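You operate a simulated robot arm through the tools that you are given. There is no shell and no other tool. Be economical: measure what you need, move in short steps, check, and stop when the job is done.

You run a simulated two-armed robot. Do the job below in one go: nothing can be reset, and whatever is moved stays where it is left.

TASK
Put the duct ticket in the purple tray. Take the brown curl from the grey table and leave it on the left shelf under the wooden bench. Put the small ticket on the work bench away on the third left shelf from the bottom. Open the right bench door, fetch the reset ticket and set it on the bench cupboard shelf and shut the door again. Put the brown swatch on the work bench away on the left half of the wooden bench. Take the brown ticket and put it on the shelf of the grey table. Turn the mode dial to off. Take the size ticket on the work bench and put it away on the top of the roll rack. Put the 15 gauge from the work bench on top of the brown small carton there and the 20 gauge on the grey cart deck. Fetch the pink pad from the work bench and set it on the slotted table. Open the roller gate. Any order will do. Set down upright: duct ticket, small ticket, reset ticket, brown ticket, size ticket, gauge.

It is judged by the outcome, as a careful person would: the job done as asked, and still so three seconds after it is handed in. It fails if anything else is knocked over, pushed out of place, dropped, spilled or broken.

THE ROBOT
Two 7-joint arms with two-finger parallel grippers on one trunk, on a base that drives. Base frame: it is fixed to the floor where the robot stands at the start and does not move with it; the origin is under the middle of the robot, x ahead of it, y to its left, z up. Readings come in mm, rad, newtons and seconds.
The left shoulder is at the start at [30, 119, 935], the right one opposite. With the tool pointing down near the work surface each hand reaches from about 180 to 480 mm from the robot's upright axis, wherever it stands, measured 20 degrees to its own side. Places, roughly: bench cupboard shelf [-4700, -2300, 400]; brown curl (5x6x3 cm) [500, -400, 800]; brown swatch [-4500, -2750, 750]; brown ticket [-4000, -500, 1250]; duct ticket [500, -250, 750]; gauge [-4750, -2500, 750]; grey cart deck (20x46 cm) [-6180, 2080, 560]; left half of the wooden bench [700, -2100, 900]; left shelf under the wooden bench [700, -2100, 300]; mode dial [-4300, -600, 1000]; pink pad (6x7x5 cm) [-4700, -2700, 800]; purple tray (24x18x6 cm) [800, 4400, 300]; reset ticket [-4500, -2500, 750]; right bench door [-4400, -2100, 400]; roller gate [-3000, 2600, 800]; shelf of the grey table [700, 0, 300]; size ticket [-5000, -2000, 750]; slotted table (29x25 cm) [-2240, -3500, 780]; small carton [-5000, -3000, 1000]; small ticket [-4500, -2250, 750]; third left shelf [-7800, 400, 1300]; top of the roll rack [800, 3100, 900]. Payload 3.43 kg a hand.
Tool frame (each hand has its own): the origin (TCP) lies between the finger pads and is the grasp point; the fingertips stand 30 mm ahead of it; z points along the fingers, y is the line along which they close. Largest opening 94 mm; finger width 28, thickness 10; the body of the gripper, 50 by 96 mm, starts 55 mm behind the TCP.
Orientation is told as [roll, pitch, yaw] about the base's x, y, z axes, in that order, counted from this pose: with the fingers straight down and closing along the base's y, the tool's x points along the base's -x, its y along +y and its z along -z.

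THE INTERFACE
- The arms move only by the tool drive_tool. It takes "left_motion", "right_motion" or both (then of equal length, played together; a hand with none holds still); each is a list of rows, each a list of 3 entries, a list of its own where there are three numbers: the gripper command, from -1 (fully open) to 1 (shut), values between in proportion, then the shift along the tool's x, y, z in mm, then the turn, a rotation vector about the tool's x, y, z in rad. In form: [[gripper, [x, y, z], [wx, wy, wz]], ...]. A call has 1 to 10 rows; each row is the pose to reach, as a shift and turn from the pose commanded when the call began, along the tool's axes at that moment. Each row takes 0.2 s and may step no farther than 50 mm and 0.15 rad from the row before; otherwise, or with a gripper value out of range, the whole call is refused. Where a pose cannot be reached the arm comes as near as it can. A force on the tool above 40 N (or 10 N above the force at the start of the call, whichever is more), or a blocked arm, ends the call early, and 0.2 s more pass. The fingers move at their own pace (about 72 mm/s each) and stop on an object; they squeeze with about 40 N. The grip force told is the motor's: it shows also when the fingers shut on nothing. Time passes only in rows, and 0.2 s behind the last, so rows that repeat a pose let the fingers close. It gives the time, the measured TCP pose, the force on the tool (base axes), the opening and the grip force at its end, in the units of the frame above (readings bear some noise), with the torque about the TCP (base axes, N m) and any sound that the robot's microphone picked up.
- Cameras (640 x 400 px; columns grow to the right, rows downward): "scene" is now at [40, -16.8, 1634]; the picture's right is [-0.22, -0.97, 0.00], its down [-0.80, 0.18, -0.57] and it looks along [0.56, -0.13, -0.82] (base axes); focal length 287 px, centre (320, 200). "left" rides on the left gripper at [76, -14, -103] in its tool frame; the picture's right is [0.18, 0.98, 0.00], its down [-0.75, 0.14, -0.64] and it looks along [-0.63, 0.12, 0.77] (tool axes); focal length 243 px, centre (320, 200). "right" rides on the right gripper at [76, 14, -102] in its tool frame; the picture's right is [-0.18, 0.98, 0.00], its down [-0.75, -0.14, -0.64] and it looks along [-0.63, -0.12, 0.77] (tool axes); focal length 243 px, centre (320, 200).
- grab_frame(camera): a new picture of that camera. No time passes.
- lift_body(by): slides the trunk up (or, below 0, down) by that many mm; the arms and the scene camera ride with it, the base frame stays. It gives what a move gives, with no picture.
- steer(legs): drives the robot by 1 to 6 legs, each [ahead, turn to the left] in mm and rad, along the robot's own axes; the way and the turn of a leg run together, so that a leg with both is an arc; at most 1500 mm and 3.142 rad a leg. The arms and the cameras ride along, it lands a little off, and it stops where it bumps. It gives what a move gives.
- turn_head(pan, tilt): turns the head with the scene camera to pan (to the left, within 2.496 rad either way) and tilt (down, from -0.506 to 1.204), counted from straight ahead of the robot. It gives what a move gives.
- measure_at(camera, pixels): there is no depth. For up to 12 entries [column, row, z] of the newest picture of that camera ("zoom" is the newest enlarged one), the place [x, y] in the base frame at which the ray of that pixel passes the height z, good to about 2 mm. No time passes.
- close_up(camera, box): a new picture of the part [left, top, right, bottom] of that camera's present view, enlarged. No time passes.
- close_job(): hands the job in; it is judged then, once.

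Keep the steps short. Do not move on a guess: measure, check each grasp and each placing, and mend mistakes. In all there are 378 turns and 344 pictures (those below and enlarged ones count). Leave the grippers open and the arms clear of the work at the hand-in unless told otherwise, and finish with a single line.

The tools are called after "Call:" by a JSON object that holds its "method" and its "body". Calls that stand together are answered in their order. drive_tool: Moves the arms, as the interface text tells. Its arguments: {"type":"object","properties":{"left_motion":{"type":"array","items":{"type":"array"}},"right_motion":{"type":"array","items":{"type":"array"}}},"required":[]} The other tools are called the same way: lift_body (by) slides the trunk up or down; steer (legs) drives the base; turn_head (pan, tilt) turns the head that bears the scene camera; grab_frame (camera) takes a picture; measure_at (camera, pixels) gives the place at which the rays of pixels pass given heights; close_up (camera, box) takes an enlarged picture of a part of a camera's view; close_job () hands the job in.

At the start:

```text
clock: 0.0
left_tcp_pos: [362.7, -24.0, 1054.3]
left_ee_rot: [0.001, 0.002, 0.001]
left_force: [-1.0, 0.6, -0.8]
left_ft_torque: [0.0, 0.0, 0.03]
left_gripper_width: 93.7
left_gripper_force: 0.0
right_tcp_pos: [283.5, -321.9, 1043.2]
right_ee_rot: [-0.001, 0.001, -0.001]
right_force: [0.1, 0.7, 0.0]
right_ft_torque: [-0.04, -0.01, -0.02]
right_gripper_width: 94.0
right_gripper_force: 0.0
trunk travel left (down, up): [-200.0, 210.0]
robot x, y, heading: [3.0, 0.0, -0.001]
head pan, tilt: [-0.225, 0.96]
```

scene: 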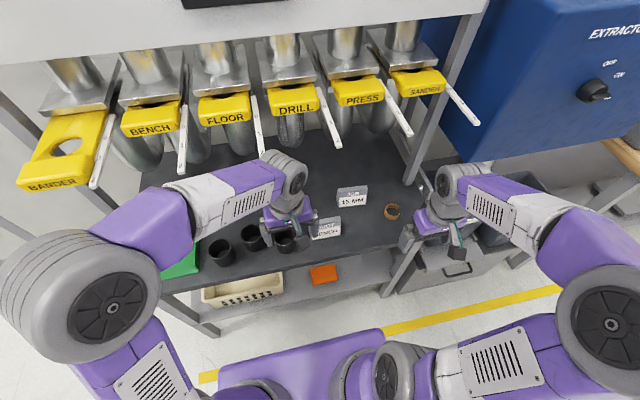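
right: 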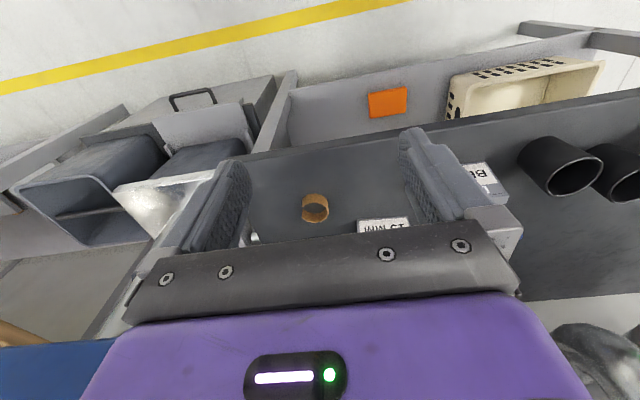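
left: 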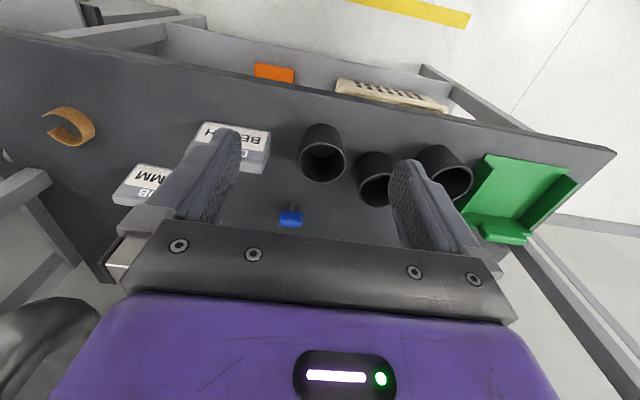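

I see the grey table ahead with a brown curl (scene ~392,212) and tickets (352,197), (325,228). I look closer first.

Call:
{"method": "close_up", "body": {"camera": "scene", "box": [260, 160, 440, 272]}}

Call:
{"method": "close_up", "body": {"camera": "left", "box": [20, 60, 340, 260]}}

```text
3.56 times, centred on (350, 216) of scene
```

zoom: 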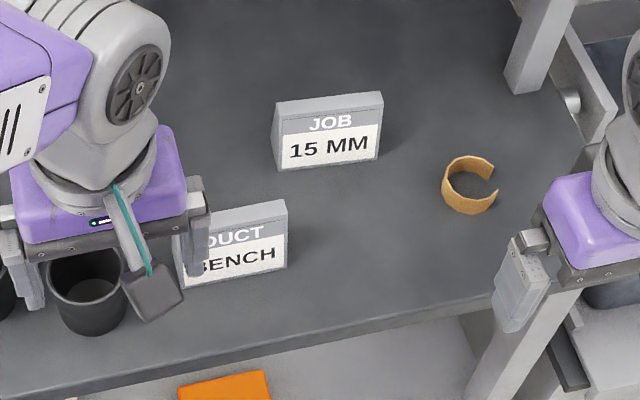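

```text
2.00 times, centred on (180, 160) of left
```

zoom: 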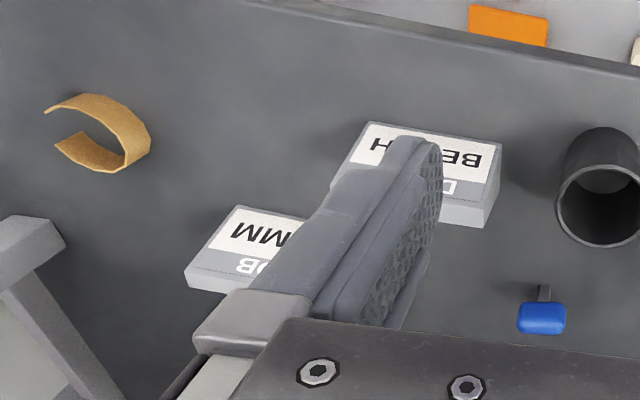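

Triangulating table height with curl/ticket from two views.

Call:
{"method": "measure_at", "body": {"camera": "scene", "pixels": [[392, 216, 700], [392, 216, 800], [337, 207, 700], [337, 207, 800], [366, 204, 700], [366, 204, 800], [341, 235, 700], [341, 235, 800]]}}

Call:
{"method": "measure_at", "body": {"camera": "right", "pixels": [[316, 218, 700], [316, 218, 800]]}}

Call:
{"method": "measure_at", "body": {"camera": "left", "pixels": [[70, 125, 700], [70, 125, 800], [202, 121, 700], [202, 121, 800]]}}

```text
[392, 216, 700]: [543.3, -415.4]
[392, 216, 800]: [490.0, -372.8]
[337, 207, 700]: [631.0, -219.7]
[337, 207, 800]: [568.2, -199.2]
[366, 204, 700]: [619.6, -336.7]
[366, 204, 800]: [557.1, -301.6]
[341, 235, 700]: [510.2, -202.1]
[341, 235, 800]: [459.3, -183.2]
```

```text
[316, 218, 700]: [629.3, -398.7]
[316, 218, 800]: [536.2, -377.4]
```

```text
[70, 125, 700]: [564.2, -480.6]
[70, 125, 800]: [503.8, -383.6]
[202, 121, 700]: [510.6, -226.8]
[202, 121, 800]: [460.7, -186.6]
```

Checking table edge and room in front of the base.

Call:
{"method": "measure_at", "body": {"camera": "scene", "pixels": [[390, 250, 805], [165, 292, 805], [300, 252, 805], [300, 360, 300], [382, 335, 0], [405, 240, 805], [280, 200, 805]]}}

Call:
{"method": "turn_head", "body": {"pan": -0.3, "tilt": 1.2}}

Call:
{"method": "grab_frame", "body": {"camera": "scene"}}

```text
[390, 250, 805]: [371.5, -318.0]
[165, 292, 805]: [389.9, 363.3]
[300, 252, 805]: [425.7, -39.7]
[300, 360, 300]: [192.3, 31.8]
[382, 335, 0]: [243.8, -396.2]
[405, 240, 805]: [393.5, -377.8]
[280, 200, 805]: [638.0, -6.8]
```

```text
clock: 0.8
left_tcp_pos: [363.1, -23.1, 1054.4]
left_ee_rot: [-0.001, -0.001, 0.001]
left_force: [0.3, 0.5, 0.6]
left_ft_torque: [0.01, 0.01, 0.01]
left_gripper_width: 93.8
left_gripper_force: 0.0
right_tcp_pos: [283.4, -322.3, 1042.0]
right_ee_rot: [-0.001, 0.0, 0.0]
right_force: [0.7, 0.1, 0.0]
right_ft_torque: [-0.01, 0.04, 0.01]
right_gripper_width: 94.1
right_gripper_force: 0.0
trunk travel left (down, up): [-200.0, 210.0]
robot x, y, heading: [3.2, -1.8, 0.003]
head pan, tilt: [-0.3, 1.201]
```

```text
338 pictures are left
```

scene: 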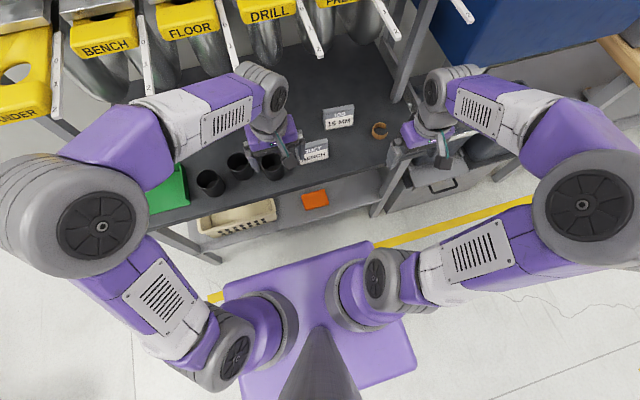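

The base front has roughly 150 mm to the table. I turn right, drive 170 mm along the table, turn back, then a little forward.

Call:
{"method": "steer", "body": {"legs": [[0, -1.571], [170, 0], [0, 1.571], [90, 0]]}}

Call:
{"method": "grab_frame", "body": {"camera": "scene"}}

Call:
{"method": "grab_frame", "body": {"camera": "left"}}

Call:
{"method": "grab_frame", "body": {"camera": "right"}}

```text
clock: 10.5
left_tcp_pos: [454.4, -190.9, 1053.7]
left_ee_rot: [0.002, 0.001, 0.0]
left_force: [-0.4, -0.6, 0.6]
left_ft_torque: [0.0, 0.04, 0.01]
left_gripper_width: 94.1
left_gripper_force: 0.0
right_tcp_pos: [374.6, -489.9, 1042.8]
right_ee_rot: [-0.001, 0.0, -0.001]
right_force: [0.4, -0.6, -0.2]
right_ft_torque: [-0.02, -0.01, 0.01]
right_gripper_width: 93.9
right_gripper_force: 0.0
trunk travel left (down, up): [-200.0, 210.0]
robot x, y, heading: [90.2, -166.6, -0.002]
head pan, tilt: [-0.3, 1.201]
```

```text
337 pictures are left
```

scene: 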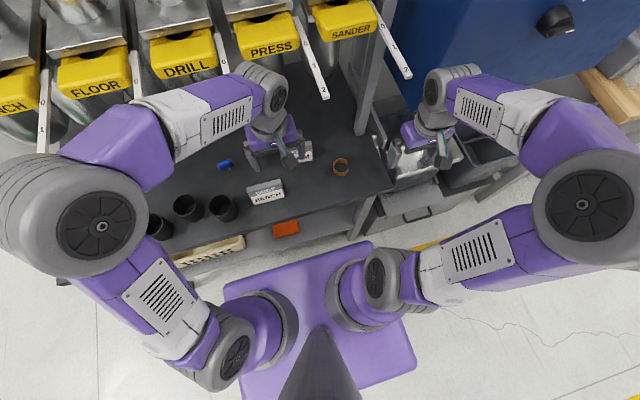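

```text
336 pictures are left
```

left: 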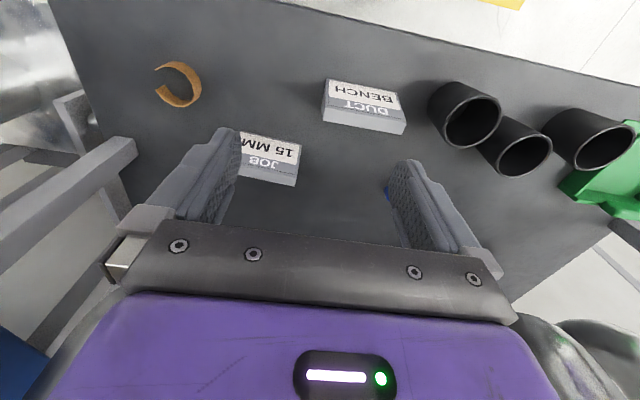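

```text
335 pictures are left
```

right: 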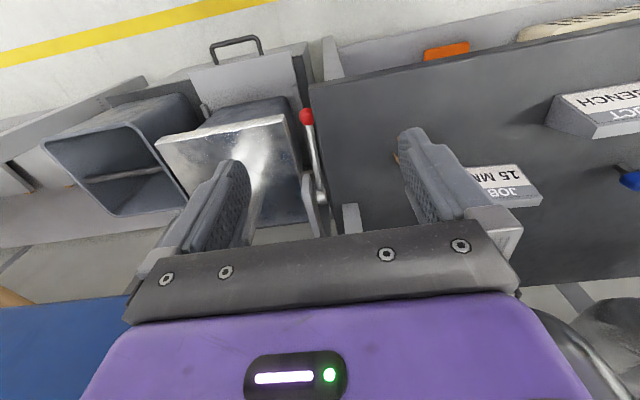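

Call:
{"method": "close_up", "body": {"camera": "scene", "box": [220, 140, 380, 240]}}

Call:
{"method": "close_up", "body": {"camera": "left", "box": [130, 40, 450, 200]}}

```text
4.00 times, centred on (300, 190) of scene
```

zoom: 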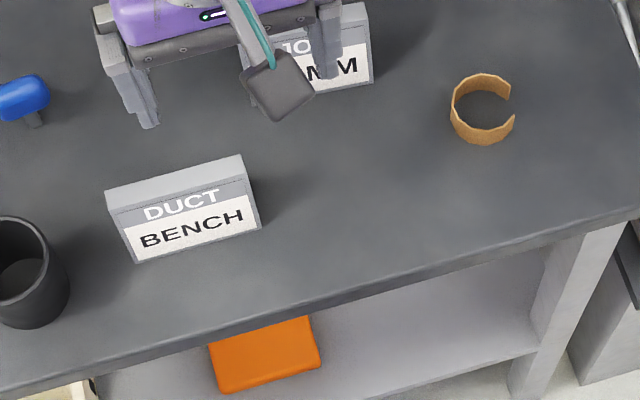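

```text
2.00 times, centred on (290, 120) of left
```

zoom: 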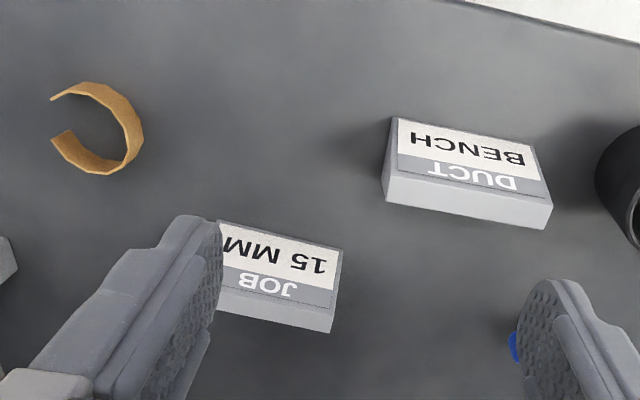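

Call:
{"method": "measure_at", "body": {"camera": "scene", "pixels": [[254, 205.5, 780], [254, 205.5, 820], [285.2, 197, 780], [285.2, 197, 820], [281.8, 185, 840], [281.8, 185, 870], [248.8, 193, 840], [248.8, 193, 870], [280.2, 178.8, 840], [280.2, 178.8, 870], [340, 166, 780], [340, 166, 820]]}}

Call:
{"method": "measure_at", "body": {"camera": "left", "pixels": [[397, 114, 780], [397, 114, 820], [327.5, 99, 780], [327.5, 99, 820], [323, 126, 840], [323, 126, 870], [406, 140, 840], [406, 140, 870], [322.5, 138, 840], [322.5, 138, 870], [178, 85, 780], [178, 85, 820]]}}

```text
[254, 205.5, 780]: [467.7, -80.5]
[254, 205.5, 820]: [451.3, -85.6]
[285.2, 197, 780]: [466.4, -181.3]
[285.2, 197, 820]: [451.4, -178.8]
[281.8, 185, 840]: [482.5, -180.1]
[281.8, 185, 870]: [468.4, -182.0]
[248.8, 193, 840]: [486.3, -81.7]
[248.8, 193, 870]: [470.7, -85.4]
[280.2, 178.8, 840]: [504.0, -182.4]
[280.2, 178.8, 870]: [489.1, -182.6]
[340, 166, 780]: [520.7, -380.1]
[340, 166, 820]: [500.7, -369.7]
```

```text
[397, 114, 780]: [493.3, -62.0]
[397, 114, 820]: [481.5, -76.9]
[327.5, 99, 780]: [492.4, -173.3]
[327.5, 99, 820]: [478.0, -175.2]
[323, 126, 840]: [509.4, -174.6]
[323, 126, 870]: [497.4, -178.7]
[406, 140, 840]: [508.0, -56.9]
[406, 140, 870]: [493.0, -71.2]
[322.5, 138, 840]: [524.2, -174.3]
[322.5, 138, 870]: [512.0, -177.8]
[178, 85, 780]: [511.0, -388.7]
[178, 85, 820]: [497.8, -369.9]
```

Call:
{"method": "measure_at", "body": {"camera": "left", "pixels": [[397, 94, 780], [397, 94, 820], [327.5, 79, 780], [327.5, 79, 820], [323, 106, 840], [323, 106, 870], [406, 120, 840], [406, 120, 870], [322.5, 118, 840], [322.5, 118, 870], [404, 134, 840], [404, 134, 870]]}}

```text
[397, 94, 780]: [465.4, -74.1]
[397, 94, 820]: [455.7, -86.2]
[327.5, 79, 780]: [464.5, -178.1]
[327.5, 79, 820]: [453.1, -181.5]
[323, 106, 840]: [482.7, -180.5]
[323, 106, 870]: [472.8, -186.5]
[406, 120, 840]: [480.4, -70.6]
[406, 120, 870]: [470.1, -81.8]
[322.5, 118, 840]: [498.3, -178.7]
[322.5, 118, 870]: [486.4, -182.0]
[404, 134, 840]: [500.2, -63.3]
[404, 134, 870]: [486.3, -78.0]
```

Call:
{"method": "grab_frame", "body": {"camera": "scene"}}

Call:
{"method": "measure_at", "body": {"camera": "scene", "pixels": [[246, 60, 1100], [246, 60, 1200], [246, 60, 1300], [246, 60, 1400], [410, 78, 1000], [410, 78, 1100], [410, 78, 1200], [326, 98, 1000], [326, 98, 1100]]}}

```text
332 pictures are left
```

scene: 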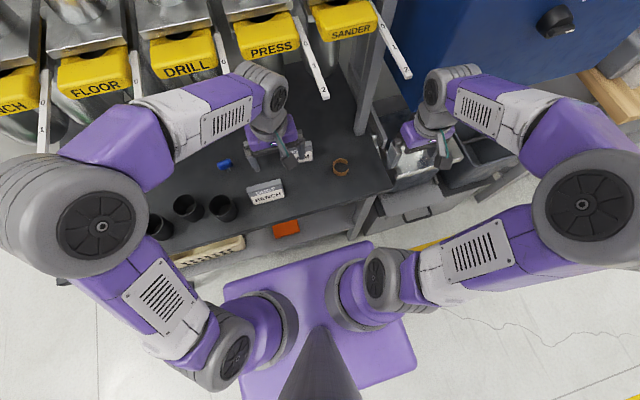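

```text
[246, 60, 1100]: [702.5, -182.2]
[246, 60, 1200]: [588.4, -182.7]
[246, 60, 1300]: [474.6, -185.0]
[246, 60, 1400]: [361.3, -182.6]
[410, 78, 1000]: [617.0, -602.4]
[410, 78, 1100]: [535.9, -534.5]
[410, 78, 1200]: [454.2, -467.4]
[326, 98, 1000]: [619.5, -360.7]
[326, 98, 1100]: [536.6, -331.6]
```

Scale rods hang at about z 1210, so I lower the hands to ~z 940 first, then swing them over ticket and curl while turning the grippers to close along x.

Call:
{"method": "drive_tool", "body": {"left_motion": [[-1, [0, 0, 35], [0, 0, 0.15]], [-1, [0, 0, 70], [0, 0, 0.3]], [-1, [0, 0, 105], [0, 0, 0.45]], [-1, [0, 10, 110], [0, 0, 0.6]], [-1, [0, 20, 110], [0, 0, 0.75]], [-1, [0, 30, 110], [0, 0, 0.9]], [-1, [0, 40, 110], [0, 0, 1.05]], [-1, [-10, 50, 110], [0, 0, 1.2]], [-1, [-20, 60, 110], [0, 0, 1.35]], [-1, [-24, 60, 110], [0, 0, 1.5]]], "right_motion": [[-1, [0, 40, 0], [0, 0, -0.15]], [-1, [0, 80, 0], [0, 0, -0.3]], [-1, [0, 118, 0], [0, 0, -0.45]], [-1, [0, 118, 35], [0, 0, -0.6]], [-1, [0, 118, 70], [0, 0, -0.75]], [-1, [0, 118, 105], [0, 0, -0.9]], [-1, [-33, 118, 105], [0, 0, -1.05]], [-1, [-66, 118, 105], [0, 0, -1.2]], [-1, [-99, 118, 105], [0, 0, -1.35]], [-1, [-130, 118, 105], [0, 0, -1.5]]]}}

Call:
{"method": "grab_frame", "body": {"camera": "left"}}

Call:
{"method": "grab_frame", "body": {"camera": "right"}}

Call:
{"method": "grab_frame", "body": {"camera": "scene"}}

```text
clock: 12.7
left_tcp_pos: [473.2, -127.1, 945.7]
left_ee_rot: [0.002, -0.005, -1.499]
left_force: [0.7, 0.0, 0.0]
left_ft_torque: [-0.01, 0.0, -0.01]
left_gripper_width: 93.9
left_gripper_force: 0.1
right_tcp_pos: [502.2, -364.3, 941.1]
right_ee_rot: [-0.004, 0.001, 1.511]
right_force: [0.0, -0.8, 0.5]
right_ft_torque: [-0.02, -0.01, -0.03]
right_gripper_width: 94.2
right_gripper_force: 0.0
trunk travel left (down, up): [-200.0, 210.0]
robot x, y, heading: [87.0, -165.4, -0.003]
head pan, tilt: [-0.3, 1.201]
```

```text
331 pictures are left
```

left: 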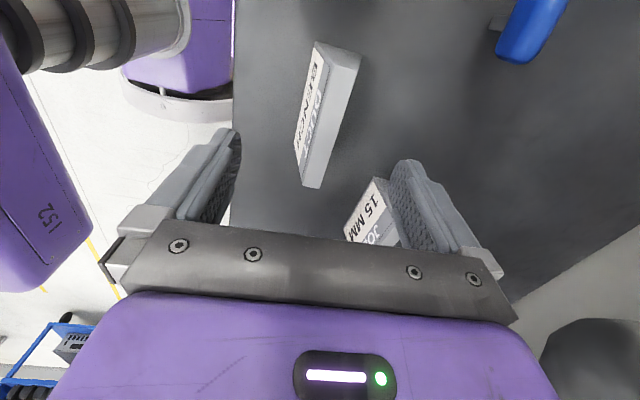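

```text
330 pictures are left
```

right: 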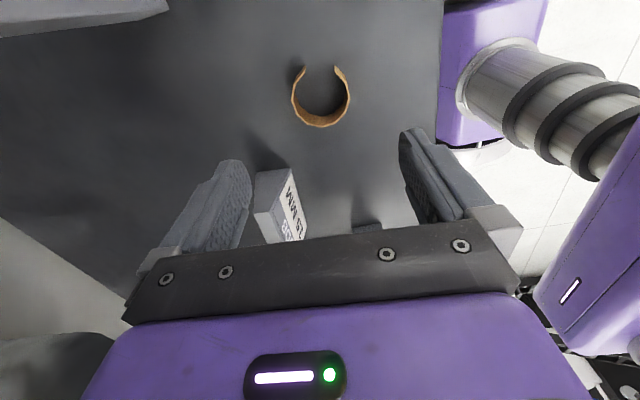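

```text
329 pictures are left
```

scene: 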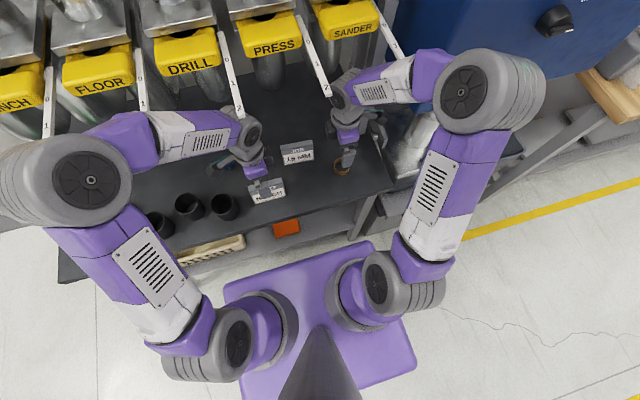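

Call:
{"method": "close_up", "body": {"camera": "left", "box": [240, 20, 440, 260]}}

Call:
{"method": "close_up", "body": {"camera": "right", "box": [220, 40, 420, 165]}}

```text
1.67 times, centred on (340, 140) of left
```

zoom: 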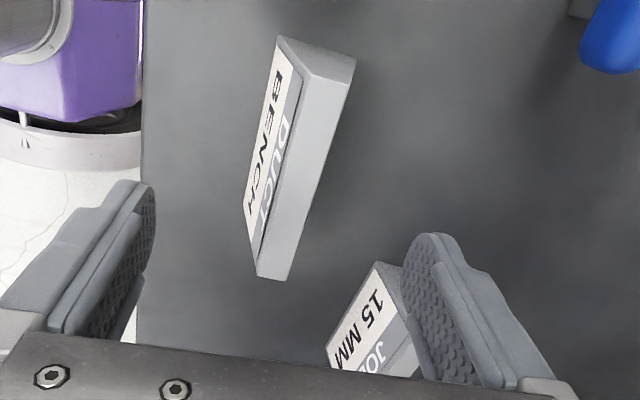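

```text
3.20 times, centred on (320, 102) of right
```

zoom: 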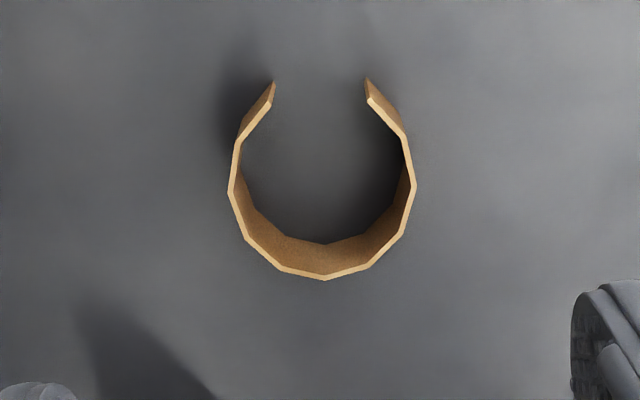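

Call:
{"method": "measure_at", "body": {"camera": "left", "pixels": [[316, 42.4, 800], [361, 55, 800], [361, 55, 855], [329.8, 66.3, 855], [301, 185.5, 855], [321.4, 188, 855], [293.9, 144.2, 800]]}}

Call:
{"method": "measure_at", "body": {"camera": "right", "pixels": [[291.6, 98, 830], [349.7, 98, 830], [322, 126.5, 830], [305, 66, 830], [335, 66, 830]]}}

Call:
{"method": "close_up", "body": {"camera": "scene", "box": [230, 140, 310, 210]}}

```text
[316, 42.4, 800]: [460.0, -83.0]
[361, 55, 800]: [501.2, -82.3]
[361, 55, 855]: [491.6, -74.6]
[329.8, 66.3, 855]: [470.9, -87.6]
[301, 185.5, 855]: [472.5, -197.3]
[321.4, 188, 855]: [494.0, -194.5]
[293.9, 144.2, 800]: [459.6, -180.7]
```

```text
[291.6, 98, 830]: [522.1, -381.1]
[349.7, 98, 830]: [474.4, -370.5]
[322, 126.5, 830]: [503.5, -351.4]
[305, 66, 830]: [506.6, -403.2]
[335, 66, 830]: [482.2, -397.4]
```

```text
5.71 times, centred on (270, 175) of scene
```

zoom: 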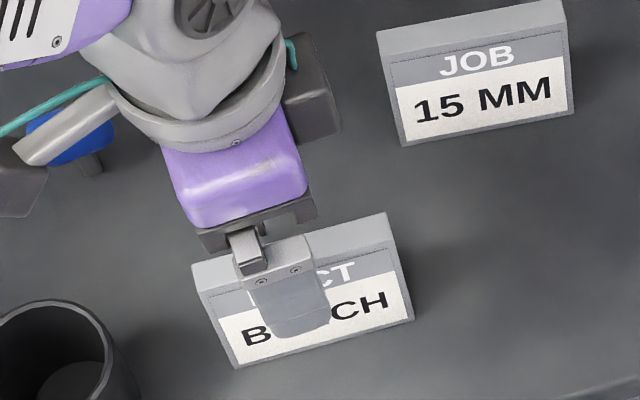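

Ticket base spans x 460–501, y −83…−181; curl centred near (498, −376). Lowering both hands around them.

Call:
{"method": "drive_tool", "body": {"left_motion": [[-1, [-5, 10, 0], [0, 0, 0.07]], [-1, [-5, 10, 40], [0, 0, 0.07]], [-1, [-5, 10, 75], [0, 0, 0.07]], [-1, [-5, 10, 100], [0, 0, 0.07]], [-1, [-5, 10, 100], [0, 0, 0.07]]], "right_motion": [[-1, [12, 3, 0], [0, 0, -0.06]], [-1, [12, 3, 40], [0, 0, -0.06]], [-1, [12, 3, 75], [0, 0, -0.06]], [-1, [12, 3, 95], [0, 0, -0.06]], [-1, [12, 3, 95], [0, 0, -0.06]]]}}

Call:
{"method": "grab_frame", "body": {"camera": "left"}}

Call:
{"method": "grab_frame", "body": {"camera": "right"}}

```text
clock: 13.9
left_tcp_pos: [472.2, -130.3, 852.3]
left_ee_rot: [0.021, -0.008, -1.569]
left_force: [0.0, 0.0, -0.6]
left_ft_torque: [-0.02, 0.0, 0.01]
left_gripper_width: 94.2
left_gripper_force: 0.1
right_tcp_pos: [486.9, -380.7, 855.2]
right_ee_rot: [-0.027, 0.006, 1.559]
right_force: [1.2, 1.0, -0.5]
right_ft_torque: [-0.02, -0.02, -0.04]
right_gripper_width: 93.9
right_gripper_force: 0.1
trunk travel left (down, up): [-200.0, 210.0]
robot x, y, heading: [89.8, -168.1, -0.005]
head pan, tilt: [-0.3, 1.201]
```

```text
325 pictures are left
```

left: 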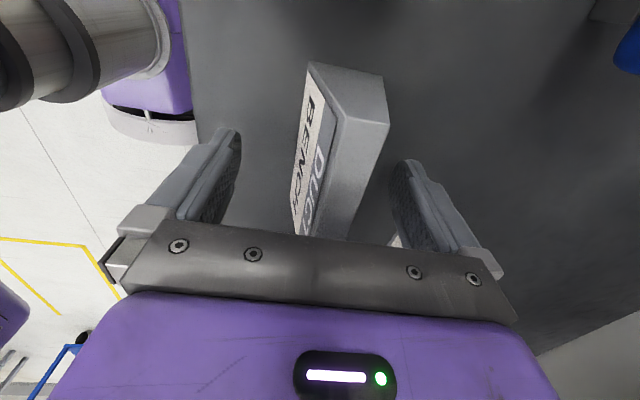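

```text
324 pictures are left
```

right: 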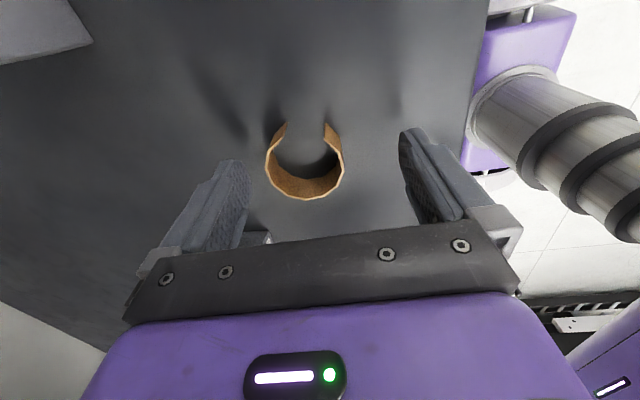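

Both arms are at the end of their reach (x falls ~10 mm short). I lift again and check the base-to-shelf gap before nudging forward.

Call:
{"method": "drive_tool", "body": {"left_motion": [[-1, [0, 0, -40], [0, 0, 0]], [-1, [0, 0, -75], [0, 0, 0]]], "right_motion": [[-1, [0, 0, -40], [0, 0, 0]], [-1, [0, 0, -75], [0, 0, 0]]]}}

Call:
{"method": "grab_frame", "body": {"camera": "scene"}}

Call:
{"method": "measure_at", "body": {"camera": "scene", "pixels": [[224, 282, 200], [224, 282, 300], [370, 243, 200], [370, 243, 300], [290, 264, 200], [290, 264, 300], [300, 238, 300], [250, 255, 300], [365, 232, 0]]}}

```text
clock: 14.4
left_tcp_pos: [477.2, -130.0, 892.4]
left_ee_rot: [0.011, -0.005, -1.568]
left_force: [-0.4, 0.1, -0.6]
left_ft_torque: [-0.01, 0.04, 0.01]
left_gripper_width: 93.9
left_gripper_force: 0.1
right_tcp_pos: [467.4, -369.1, 870.9]
right_ee_rot: [0.064, -0.008, 1.582]
right_force: [-0.5, 0.4, -0.5]
right_ft_torque: [-0.02, 0.0, 0.0]
right_gripper_width: 94.0
right_gripper_force: 0.0
trunk travel left (down, up): [-200.0, 210.0]
robot x, y, heading: [90.1, -168.1, 0.003]
head pan, tilt: [-0.3, 1.201]
stopped in row 2 (right hand): the force on the tool passed its limit at 52 N (the readings are from after the stop); the commanded pose is now the measured one
```

```text
323 pictures are left
```

scene: 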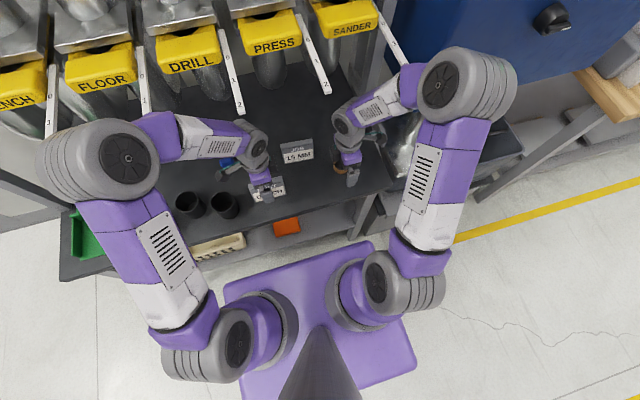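

```text
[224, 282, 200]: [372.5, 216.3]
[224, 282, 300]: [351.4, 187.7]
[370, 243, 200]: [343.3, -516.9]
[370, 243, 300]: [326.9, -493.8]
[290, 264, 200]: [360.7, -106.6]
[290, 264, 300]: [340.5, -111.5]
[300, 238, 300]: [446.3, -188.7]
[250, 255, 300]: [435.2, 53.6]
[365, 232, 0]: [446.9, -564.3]
```

The right hand felt 52 N while rising. I look at what it touched.

Call:
{"method": "close_up", "body": {"camera": "scene", "box": [260, 20, 460, 220]}}

Call:
{"method": "grab_frame", "body": {"camera": "right"}}

```text
2.00 times, centred on (360, 120) of scene
```

zoom: 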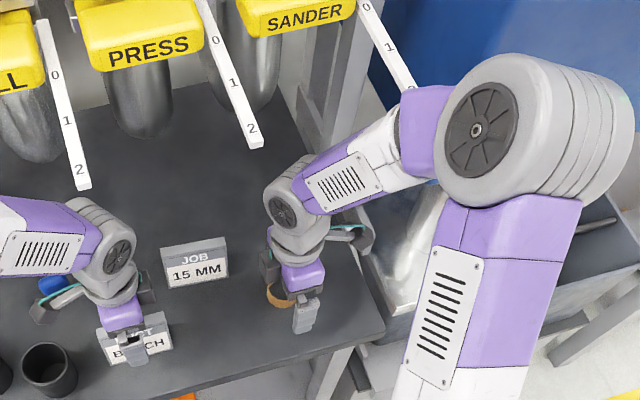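

```text
321 pictures are left
```

right: 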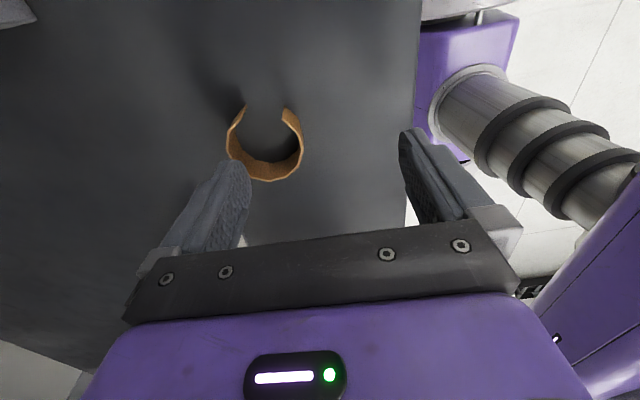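

The right forearm/elbow brushed the SANDER rod from below. Force is gone now. I raise the left hand a bit, then back off 150 mm, and will work with the trunk lower so elbows stay beneath the rods.

Call:
{"method": "drive_tool", "body": {"left_motion": [[-1, [0, 0, -30], [0, 0, 0]]]}}

Call:
{"method": "steer", "body": {"legs": [[-200, 0]]}}

Call:
{"method": "grab_frame", "body": {"camera": "scene"}}

```text
clock: 14.8
left_tcp_pos: [477.7, -128.3, 921.7]
left_ee_rot: [0.011, -0.004, -1.567]
left_force: [0.3, -0.3, -0.2]
left_ft_torque: [-0.03, 0.01, -0.02]
left_gripper_width: 94.1
left_gripper_force: 0.0
right_tcp_pos: [466.3, -370.5, 869.5]
right_ee_rot: [0.066, -0.003, 1.581]
right_force: [-0.1, 0.9, -0.3]
right_ft_torque: [-0.01, 0.0, -0.01]
right_gripper_width: 94.1
right_gripper_force: 0.0
trunk travel left (down, up): [-200.0, 210.0]
robot x, y, heading: [91.7, -167.8, 0.003]
head pan, tilt: [-0.3, 1.201]
```

```text
clock: 16.4
left_tcp_pos: [286.9, -133.8, 918.6]
left_ee_rot: [0.001, 0.001, -1.566]
left_force: [1.4, 1.4, 0.3]
left_ft_torque: [-0.01, 0.02, -0.03]
left_gripper_width: 94.0
left_gripper_force: 0.0
right_tcp_pos: [280.3, -377.2, 868.4]
right_ee_rot: [0.063, -0.008, 1.575]
right_force: [-0.2, 0.4, 0.6]
right_ft_torque: [0.0, -0.03, 0.01]
right_gripper_width: 94.1
right_gripper_force: 0.1
trunk travel left (down, up): [-200.0, 210.0]
robot x, y, heading: [-111.1, -167.6, 0.003]
head pan, tilt: [-0.3, 1.201]
```

```text
320 pictures are left
```

scene: 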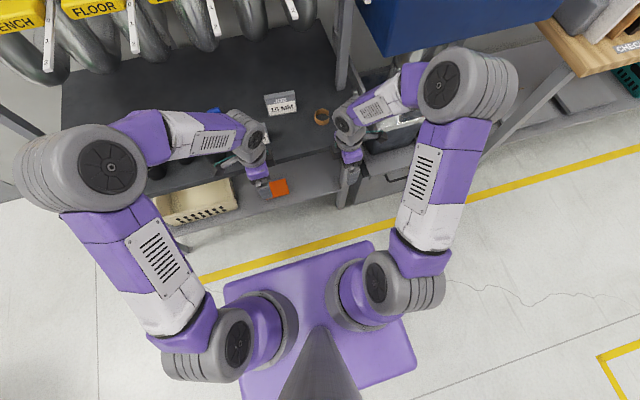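

Call:
{"method": "turn_head", "body": {"pan": -0.2, "tilt": 0.6}}

Call:
{"method": "grab_frame", "body": {"camera": "scene"}}

Call:
{"method": "grab_frame", "body": {"camera": "left"}}

```text
clock: 17.4
left_tcp_pos: [287.7, -132.9, 919.8]
left_ee_rot: [0.003, 0.001, -1.567]
left_force: [0.5, 0.2, -0.2]
left_ft_torque: [0.02, -0.01, 0.0]
left_gripper_width: 94.2
left_gripper_force: 0.0
right_tcp_pos: [280.9, -378.0, 868.0]
right_ee_rot: [0.062, -0.009, 1.574]
right_force: [0.3, -0.6, 0.3]
right_ft_torque: [0.04, 0.0, -0.01]
right_gripper_width: 94.2
right_gripper_force: 0.1
trunk travel left (down, up): [-200.0, 210.0]
robot x, y, heading: [-111.4, -165.5, -0.002]
head pan, tilt: [-0.201, 0.6]
```

```text
319 pictures are left
```

scene: 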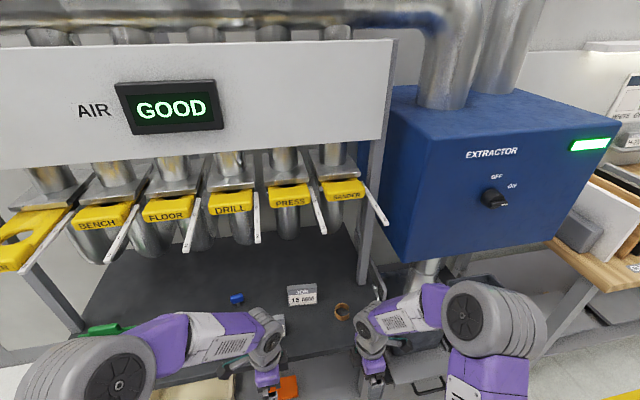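

```text
318 pictures are left
```

left: 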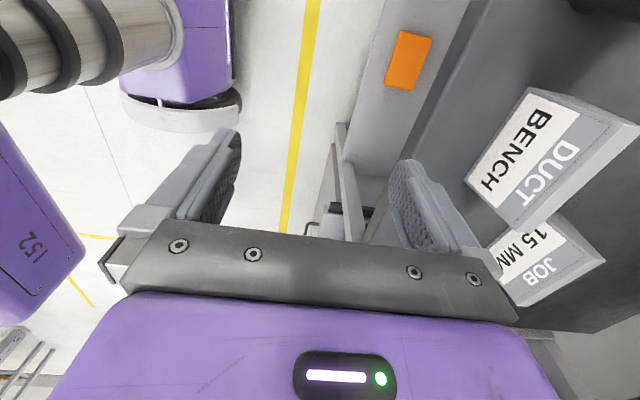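

All tickets and gates look unmoved. I raise both hands to ~z 1050, straighten the right one, then lower the trunk by 150.

Call:
{"method": "drive_tool", "body": {"left_motion": [[-1, [0, 0, -35], [0, 0, 0]], [-1, [0, 0, -70], [0, 0, 0]], [-1, [0, 0, -105], [0, 0, 0]], [-1, [0, 0, -135], [0, 0, 0]], [-1, [0, 0, -135], [0, 0, 0]]], "right_motion": [[-1, [0, 0, -40], [0, 0.063, 0]], [-1, [0, 0, -80], [0, 0.063, 0]], [-1, [0, 0, -120], [0, 0.063, 0]], [-1, [0, 0, -150], [0, 0.063, 0]], [-1, [0, 0, -180], [0, 0.063, 0]]]}}

Call:
{"method": "lift_body", "body": {"by": -150}}

Call:
{"method": "turn_head", "body": {"pan": -0.25, "tilt": 0.95}}

Call:
{"method": "grab_frame", "body": {"camera": "scene"}}

```text
clock: 18.6
left_tcp_pos: [285.7, -134.1, 1054.0]
left_ee_rot: [0.001, 0.0, -1.568]
left_force: [-0.9, 0.3, 0.2]
left_ft_torque: [0.01, -0.02, 0.04]
left_gripper_width: 93.9
left_gripper_force: 0.0
right_tcp_pos: [291.8, -379.4, 1049.6]
right_ee_rot: [0.062, 0.054, 1.578]
right_force: [0.6, 0.2, 0.0]
right_ft_torque: [-0.01, 0.0, 0.04]
right_gripper_width: 94.1
right_gripper_force: 0.1
trunk travel left (down, up): [-200.0, 210.0]
robot x, y, heading: [-108.1, -167.0, 0.001]
head pan, tilt: [-0.201, 0.6]
```

```text
clock: 20.4
left_tcp_pos: [285.9, -132.6, 903.6]
left_ee_rot: [0.002, 0.0, -1.569]
left_force: [-0.6, -0.7, 0.1]
left_ft_torque: [0.0, -0.03, -0.03]
left_gripper_width: 94.1
left_gripper_force: 0.1
right_tcp_pos: [291.5, -379.2, 899.0]
right_ee_rot: [0.063, 0.056, 1.578]
right_force: [0.4, 0.2, -1.0]
right_ft_torque: [-0.02, 0.0, 0.01]
right_gripper_width: 93.7
right_gripper_force: 0.2
trunk travel left (down, up): [-50.0, 360.0]
robot x, y, heading: [-108.4, -166.9, 0.003]
head pan, tilt: [-0.201, 0.6]
```

```text
clock: 21.2
left_tcp_pos: [287.0, -131.8, 904.2]
left_ee_rot: [0.0, 0.0, -1.568]
left_force: [-0.5, -0.3, -0.2]
left_ft_torque: [0.03, -0.01, -0.01]
left_gripper_width: 94.1
left_gripper_force: 0.0
right_tcp_pos: [292.5, -379.7, 897.9]
right_ee_rot: [0.063, 0.055, 1.578]
right_force: [0.2, -0.4, -0.5]
right_ft_torque: [0.0, -0.02, -0.01]
right_gripper_width: 93.8
right_gripper_force: 0.0
trunk travel left (down, up): [-50.0, 360.0]
robot x, y, heading: [-109.7, -167.9, -0.001]
head pan, tilt: [-0.25, 0.949]
```

```text
317 pictures are left
```

scene: 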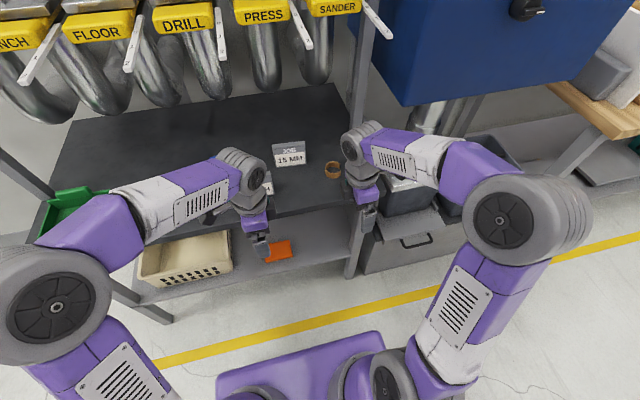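

Fix right hand tilt and raise slightly, then drive 210 mm forward.

Call:
{"method": "drive_tool", "body": {"left_motion": [[-1, [0, 0, -20], [0, 0, 0]]], "right_motion": [[-1, [0, 0, -25], [0.062, -0.055, 0]]]}}

Call:
{"method": "steer", "body": {"legs": [[212, 0]]}}

Call:
{"method": "grab_frame", "body": {"camera": "scene"}}

Call:
{"method": "grab_frame", "body": {"camera": "left"}}

Call:
{"method": "grab_frame", "body": {"camera": "right"}}

```text
clock: 21.6
left_tcp_pos: [285.3, -133.4, 924.0]
left_ee_rot: [0.003, 0.0, -1.566]
left_force: [-1.4, 0.1, 0.0]
left_ft_torque: [-0.01, -0.01, 0.0]
left_gripper_width: 93.8
left_gripper_force: 0.0
right_tcp_pos: [294.3, -376.7, 924.3]
right_ee_rot: [-0.001, -0.001, 1.576]
right_force: [0.5, 0.8, -0.6]
right_ft_torque: [0.02, -0.07, 0.01]
right_gripper_width: 94.1
right_gripper_force: 0.1
trunk travel left (down, up): [-50.0, 360.0]
robot x, y, heading: [-115.1, -168.7, -0.0]
head pan, tilt: [-0.25, 0.949]
```

```text
clock: 23.2
left_tcp_pos: [497.0, -132.4, 922.2]
left_ee_rot: [-0.001, 0.0, -1.568]
left_force: [0.7, 0.4, 0.3]
left_ft_torque: [0.0, 0.02, -0.02]
left_gripper_width: 94.0
left_gripper_force: 0.0
right_tcp_pos: [506.7, -375.9, 922.3]
right_ee_rot: [0.001, 0.0, 1.578]
right_force: [0.4, -0.5, -0.6]
right_ft_torque: [-0.01, -0.01, 0.0]
right_gripper_width: 93.8
right_gripper_force: 0.1
trunk travel left (down, up): [-50.0, 360.0]
robot x, y, heading: [99.3, -167.6, 0.001]
head pan, tilt: [-0.25, 0.949]
```

```text
316 pictures are left
```

scene: 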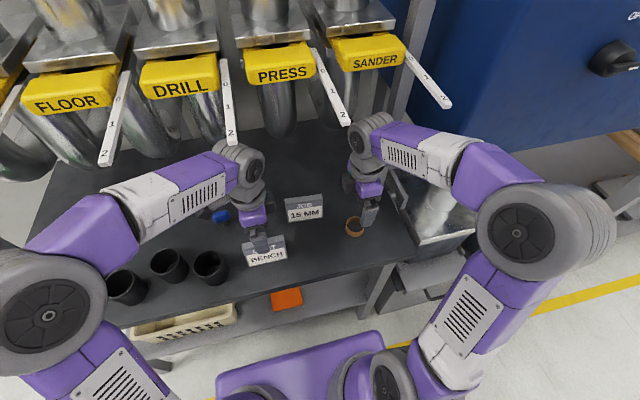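

```text
315 pictures are left
```

left: 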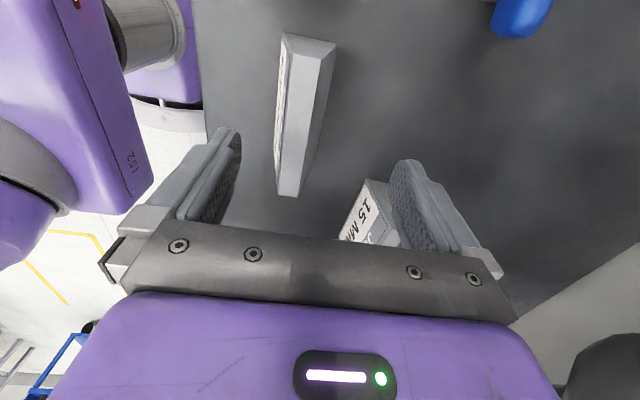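

```text
314 pictures are left
```

right: 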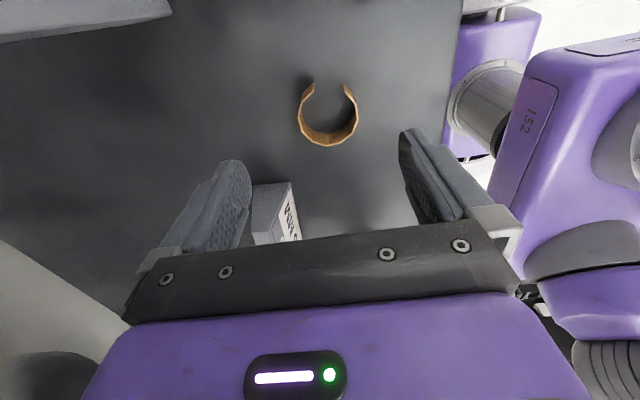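

Now left goes to (483, −132, 838), right to (498, −376, 838).

Call:
{"method": "drive_tool", "body": {"left_motion": [[-1, [0, -14, 0], [0, 0, 0]], [-1, [0, -14, 40], [0, 0, 0]], [-1, [0, -14, 70], [0, 0, 0]], [-1, [0, -14, 84], [0, 0, 0]], [-1, [0, -14, 84], [0, 0, 0]]], "right_motion": [[-1, [0, 8, 0], [0, 0, 0]], [-1, [0, 8, 40], [0, 0, 0]], [-1, [0, 8, 70], [0, 0, 0]], [-1, [0, 8, 84], [0, 0, 0]], [-1, [0, 8, 84], [0, 0, 0]]]}}

Call:
{"method": "grab_frame", "body": {"camera": "left"}}

Call:
{"method": "grab_frame", "body": {"camera": "right"}}

```text
clock: 24.4
left_tcp_pos: [482.3, -131.8, 838.1]
left_ee_rot: [0.0, -0.001, -1.567]
left_force: [0.0, -1.2, 0.6]
left_ft_torque: [0.01, 0.0, 0.01]
left_gripper_width: 93.9
left_gripper_force: 0.2
right_tcp_pos: [497.5, -377.0, 840.4]
right_ee_rot: [-0.001, 0.0, 1.577]
right_force: [0.4, 0.0, 0.4]
right_ft_torque: [-0.01, 0.0, 0.01]
right_gripper_width: 94.0
right_gripper_force: 0.1
trunk travel left (down, up): [-50.0, 360.0]
robot x, y, heading: [99.0, -164.7, 0.005]
head pan, tilt: [-0.25, 0.949]
```

```text
313 pictures are left
```

left: 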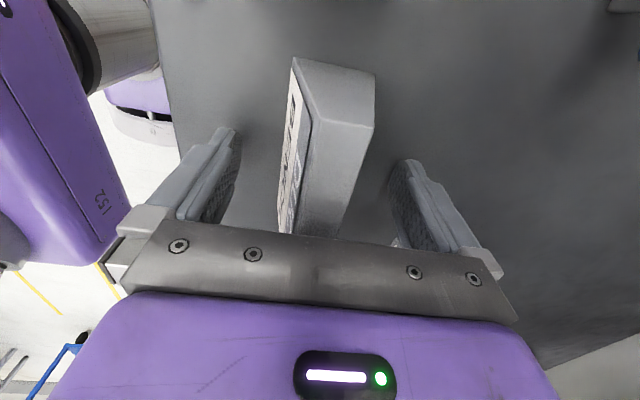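

```text
312 pictures are left
```

right: 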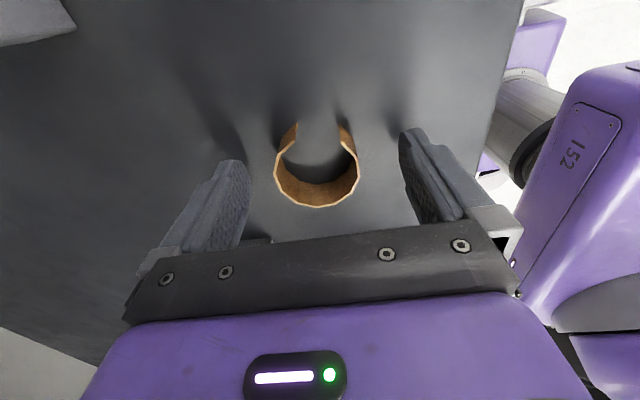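

Fingers straddle both. Right down 6 mm, then close: ticket fully, curl gently.

Call:
{"method": "drive_tool", "body": {"left_motion": [[-1, [0, 0, 0], [0, 0, 0]], [1, [0, 0, 0], [0, 0, 0]], [1, [0, 0, 0], [0, 0, 0]], [1, [0, 0, 0], [0, 0, 0]], [1, [0, 0, 0], [0, 0, 0]]], "right_motion": [[-1, [0, 0, 6], [0, 0, 0]], [0.1, [0, 0, 6], [0, 0, 0]], [0.1, [0, 0, 6], [0, 0, 0]], [0.1, [0, 0, 6], [0, 0, 0]], [0.1, [0, 0, 6], [0, 0, 0]]]}}

Call:
{"method": "grab_frame", "body": {"camera": "right"}}

Call:
{"method": "grab_frame", "body": {"camera": "left"}}

```text
clock: 25.6
left_tcp_pos: [481.9, -132.9, 838.5]
left_ee_rot: [0.002, 0.0, -1.568]
left_force: [-0.8, -0.1, -0.4]
left_ft_torque: [-0.05, 0.03, -0.01]
left_gripper_width: 38.5
left_gripper_force: 39.6
right_tcp_pos: [497.8, -375.6, 834.8]
right_ee_rot: [0.001, 0.0, 1.579]
right_force: [0.2, -0.2, 0.5]
right_ft_torque: [0.0, 0.03, 0.01]
right_gripper_width: 48.8
right_gripper_force: 39.8
trunk travel left (down, up): [-50.0, 360.0]
robot x, y, heading: [101.7, -169.1, 0.001]
head pan, tilt: [-0.25, 0.949]
```

```text
311 pictures are left
```

right: 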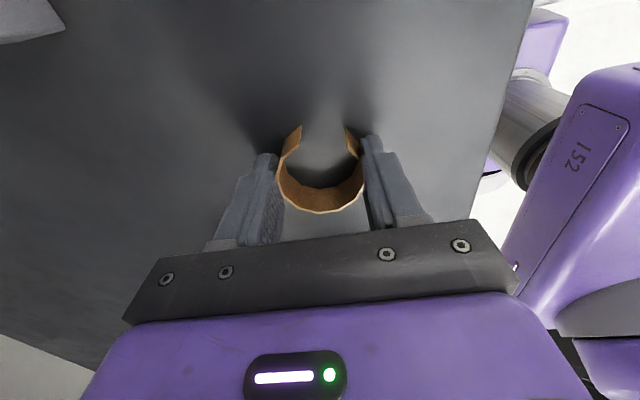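

```text
310 pictures are left
```

left: 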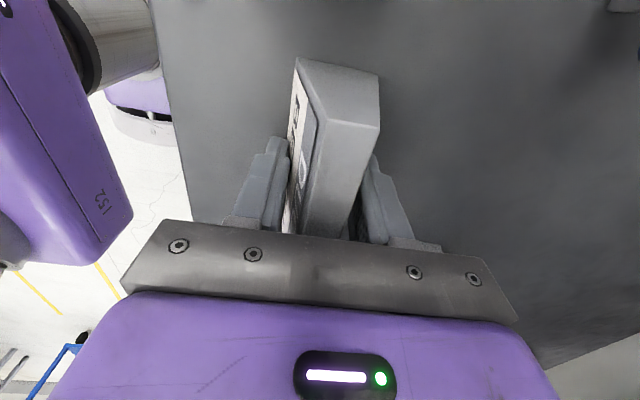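

Both are gripped (38.5 mm and 48.8 mm). Lift 50 mm and check.

Call:
{"method": "drive_tool", "body": {"left_motion": [[1, [0, 0, -20], [0, 0, 0]], [1, [0, 0, -50], [0, 0, 0]], [1, [0, 0, -50], [0, 0, 0]]], "right_motion": [[0.1, [0, 0, -20], [0, 0, 0]], [0.1, [0, 0, -50], [0, 0, 0]], [0.1, [0, 0, -50], [0, 0, 0]]]}}

Call:
{"method": "grab_frame", "body": {"camera": "right"}}

Call:
{"method": "grab_frame", "body": {"camera": "left"}}

Call:
{"method": "grab_frame", "body": {"camera": "scene"}}

```text
clock: 26.4
left_tcp_pos: [480.7, -131.4, 890.1]
left_ee_rot: [0.001, 0.0, -1.568]
left_force: [-0.3, 0.0, 0.2]
left_ft_torque: [0.02, 0.03, -0.01]
left_gripper_width: 38.3
left_gripper_force: 40.2
right_tcp_pos: [499.0, -375.2, 884.0]
right_ee_rot: [0.002, 0.0, 1.58]
right_force: [-0.3, 0.2, 0.3]
right_ft_torque: [-0.03, 0.02, 0.01]
right_gripper_width: 48.6
right_gripper_force: 39.4
trunk travel left (down, up): [-50.0, 360.0]
robot x, y, heading: [99.3, -165.7, 0.001]
head pan, tilt: [-0.25, 0.949]
```

```text
309 pictures are left
```

right: 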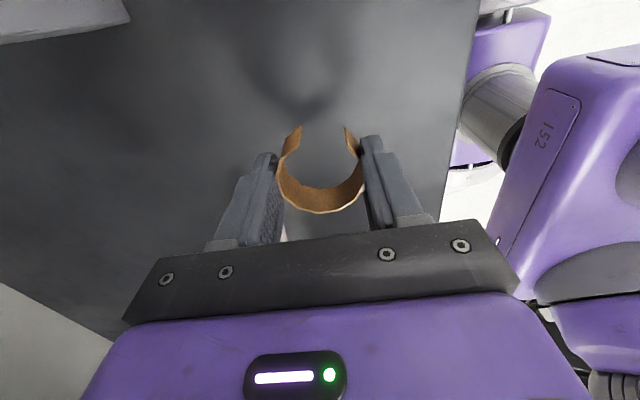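

```text
308 pictures are left
```

left: 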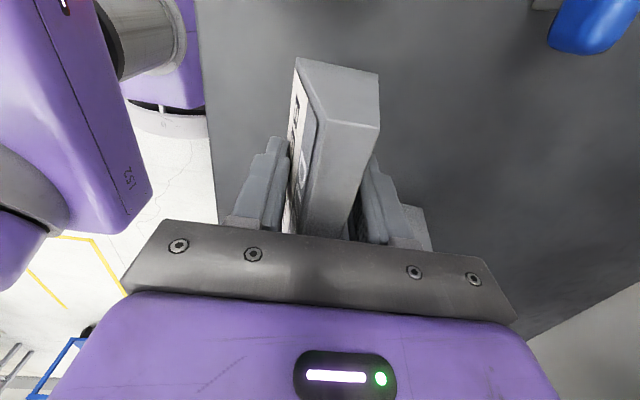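

```text
307 pictures are left
```

scene: 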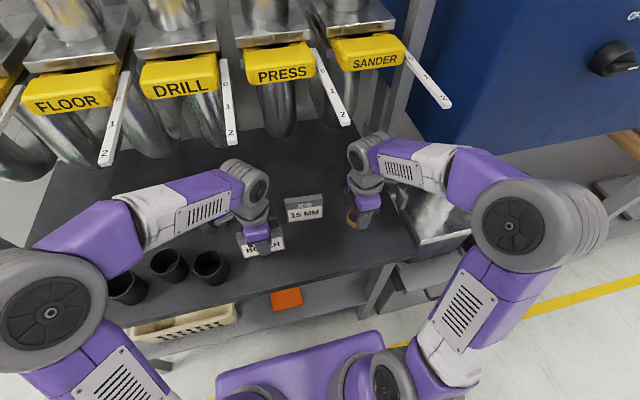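

Both lifted cleanly. Back off 350 mm, turn right, and look along the way.

Call:
{"method": "steer", "body": {"legs": [[-350, 0], [0, -1.571]]}}

Call:
{"method": "turn_head", "body": {"pan": 0.3, "tilt": 0.5}}

Call:
{"method": "grab_frame", "body": {"camera": "scene"}}

```text
clock: 32.5
left_tcp_pos: [-216.0, -549.3, 889.4]
left_ee_rot: [0.003, 0.001, -3.131]
left_force: [-0.8, 0.0, -1.0]
left_ft_torque: [0.0, 0.03, -0.01]
left_gripper_width: 38.3
left_gripper_force: 39.5
right_tcp_pos: [-459.0, -567.9, 882.3]
right_ee_rot: [0.002, -0.001, 0.014]
right_force: [-0.2, -0.1, 0.2]
right_ft_torque: [-0.02, 0.01, 0.02]
right_gripper_width: 48.3
right_gripper_force: 39.9
trunk travel left (down, up): [-50.0, 360.0]
robot x, y, heading: [-255.0, -167.5, -1.561]
head pan, tilt: [-0.25, 0.949]
```

```text
clock: 33.5
left_tcp_pos: [-215.1, -548.4, 888.4]
left_ee_rot: [0.001, -0.001, -3.132]
left_force: [0.8, 0.8, -0.2]
left_ft_torque: [0.03, -0.05, 0.0]
left_gripper_width: 37.9
left_gripper_force: 40.1
right_tcp_pos: [-459.1, -566.8, 882.3]
right_ee_rot: [0.001, 0.001, 0.014]
right_force: [0.7, -0.8, -0.2]
right_ft_torque: [0.03, 0.01, 0.01]
right_gripper_width: 48.7
right_gripper_force: 39.7
trunk travel left (down, up): [-50.0, 360.0]
robot x, y, heading: [-253.1, -166.6, -1.556]
head pan, tilt: [0.3, 0.499]
```

```text
306 pictures are left
```

scene: 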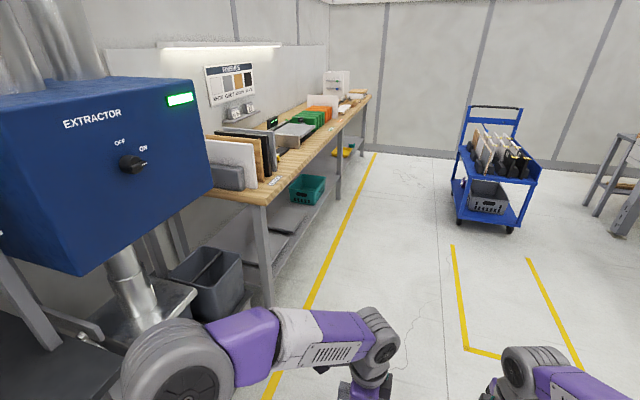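

Call:
{"method": "measure_at", "body": {"camera": "scene", "pixels": [[266, 205, 900], [371, 97, 900], [268, 305, 0], [458, 222, 0], [510, 234, 0], [270, 260, 300], [335, 190, 300], [365, 300, 0]]}}

Call:
{"method": "close_up", "body": {"camera": "scene", "box": [190, 40, 390, 300]}}

```text
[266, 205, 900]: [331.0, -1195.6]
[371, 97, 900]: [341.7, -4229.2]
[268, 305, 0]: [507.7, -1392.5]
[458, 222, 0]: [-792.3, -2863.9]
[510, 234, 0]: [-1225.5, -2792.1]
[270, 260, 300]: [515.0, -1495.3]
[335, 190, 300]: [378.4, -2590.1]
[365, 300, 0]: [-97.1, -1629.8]
```

```text
1.54 times, centred on (290, 170) of scene
```

zoom: 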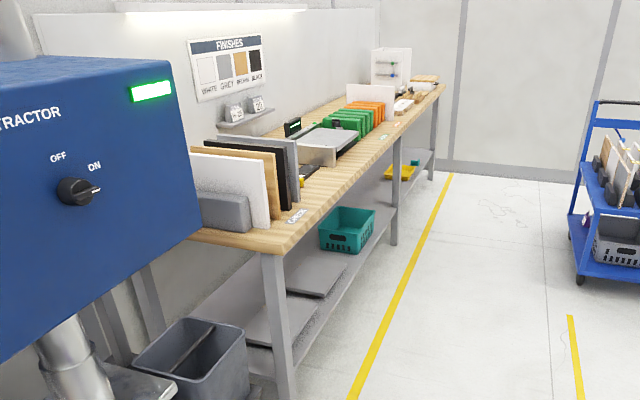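

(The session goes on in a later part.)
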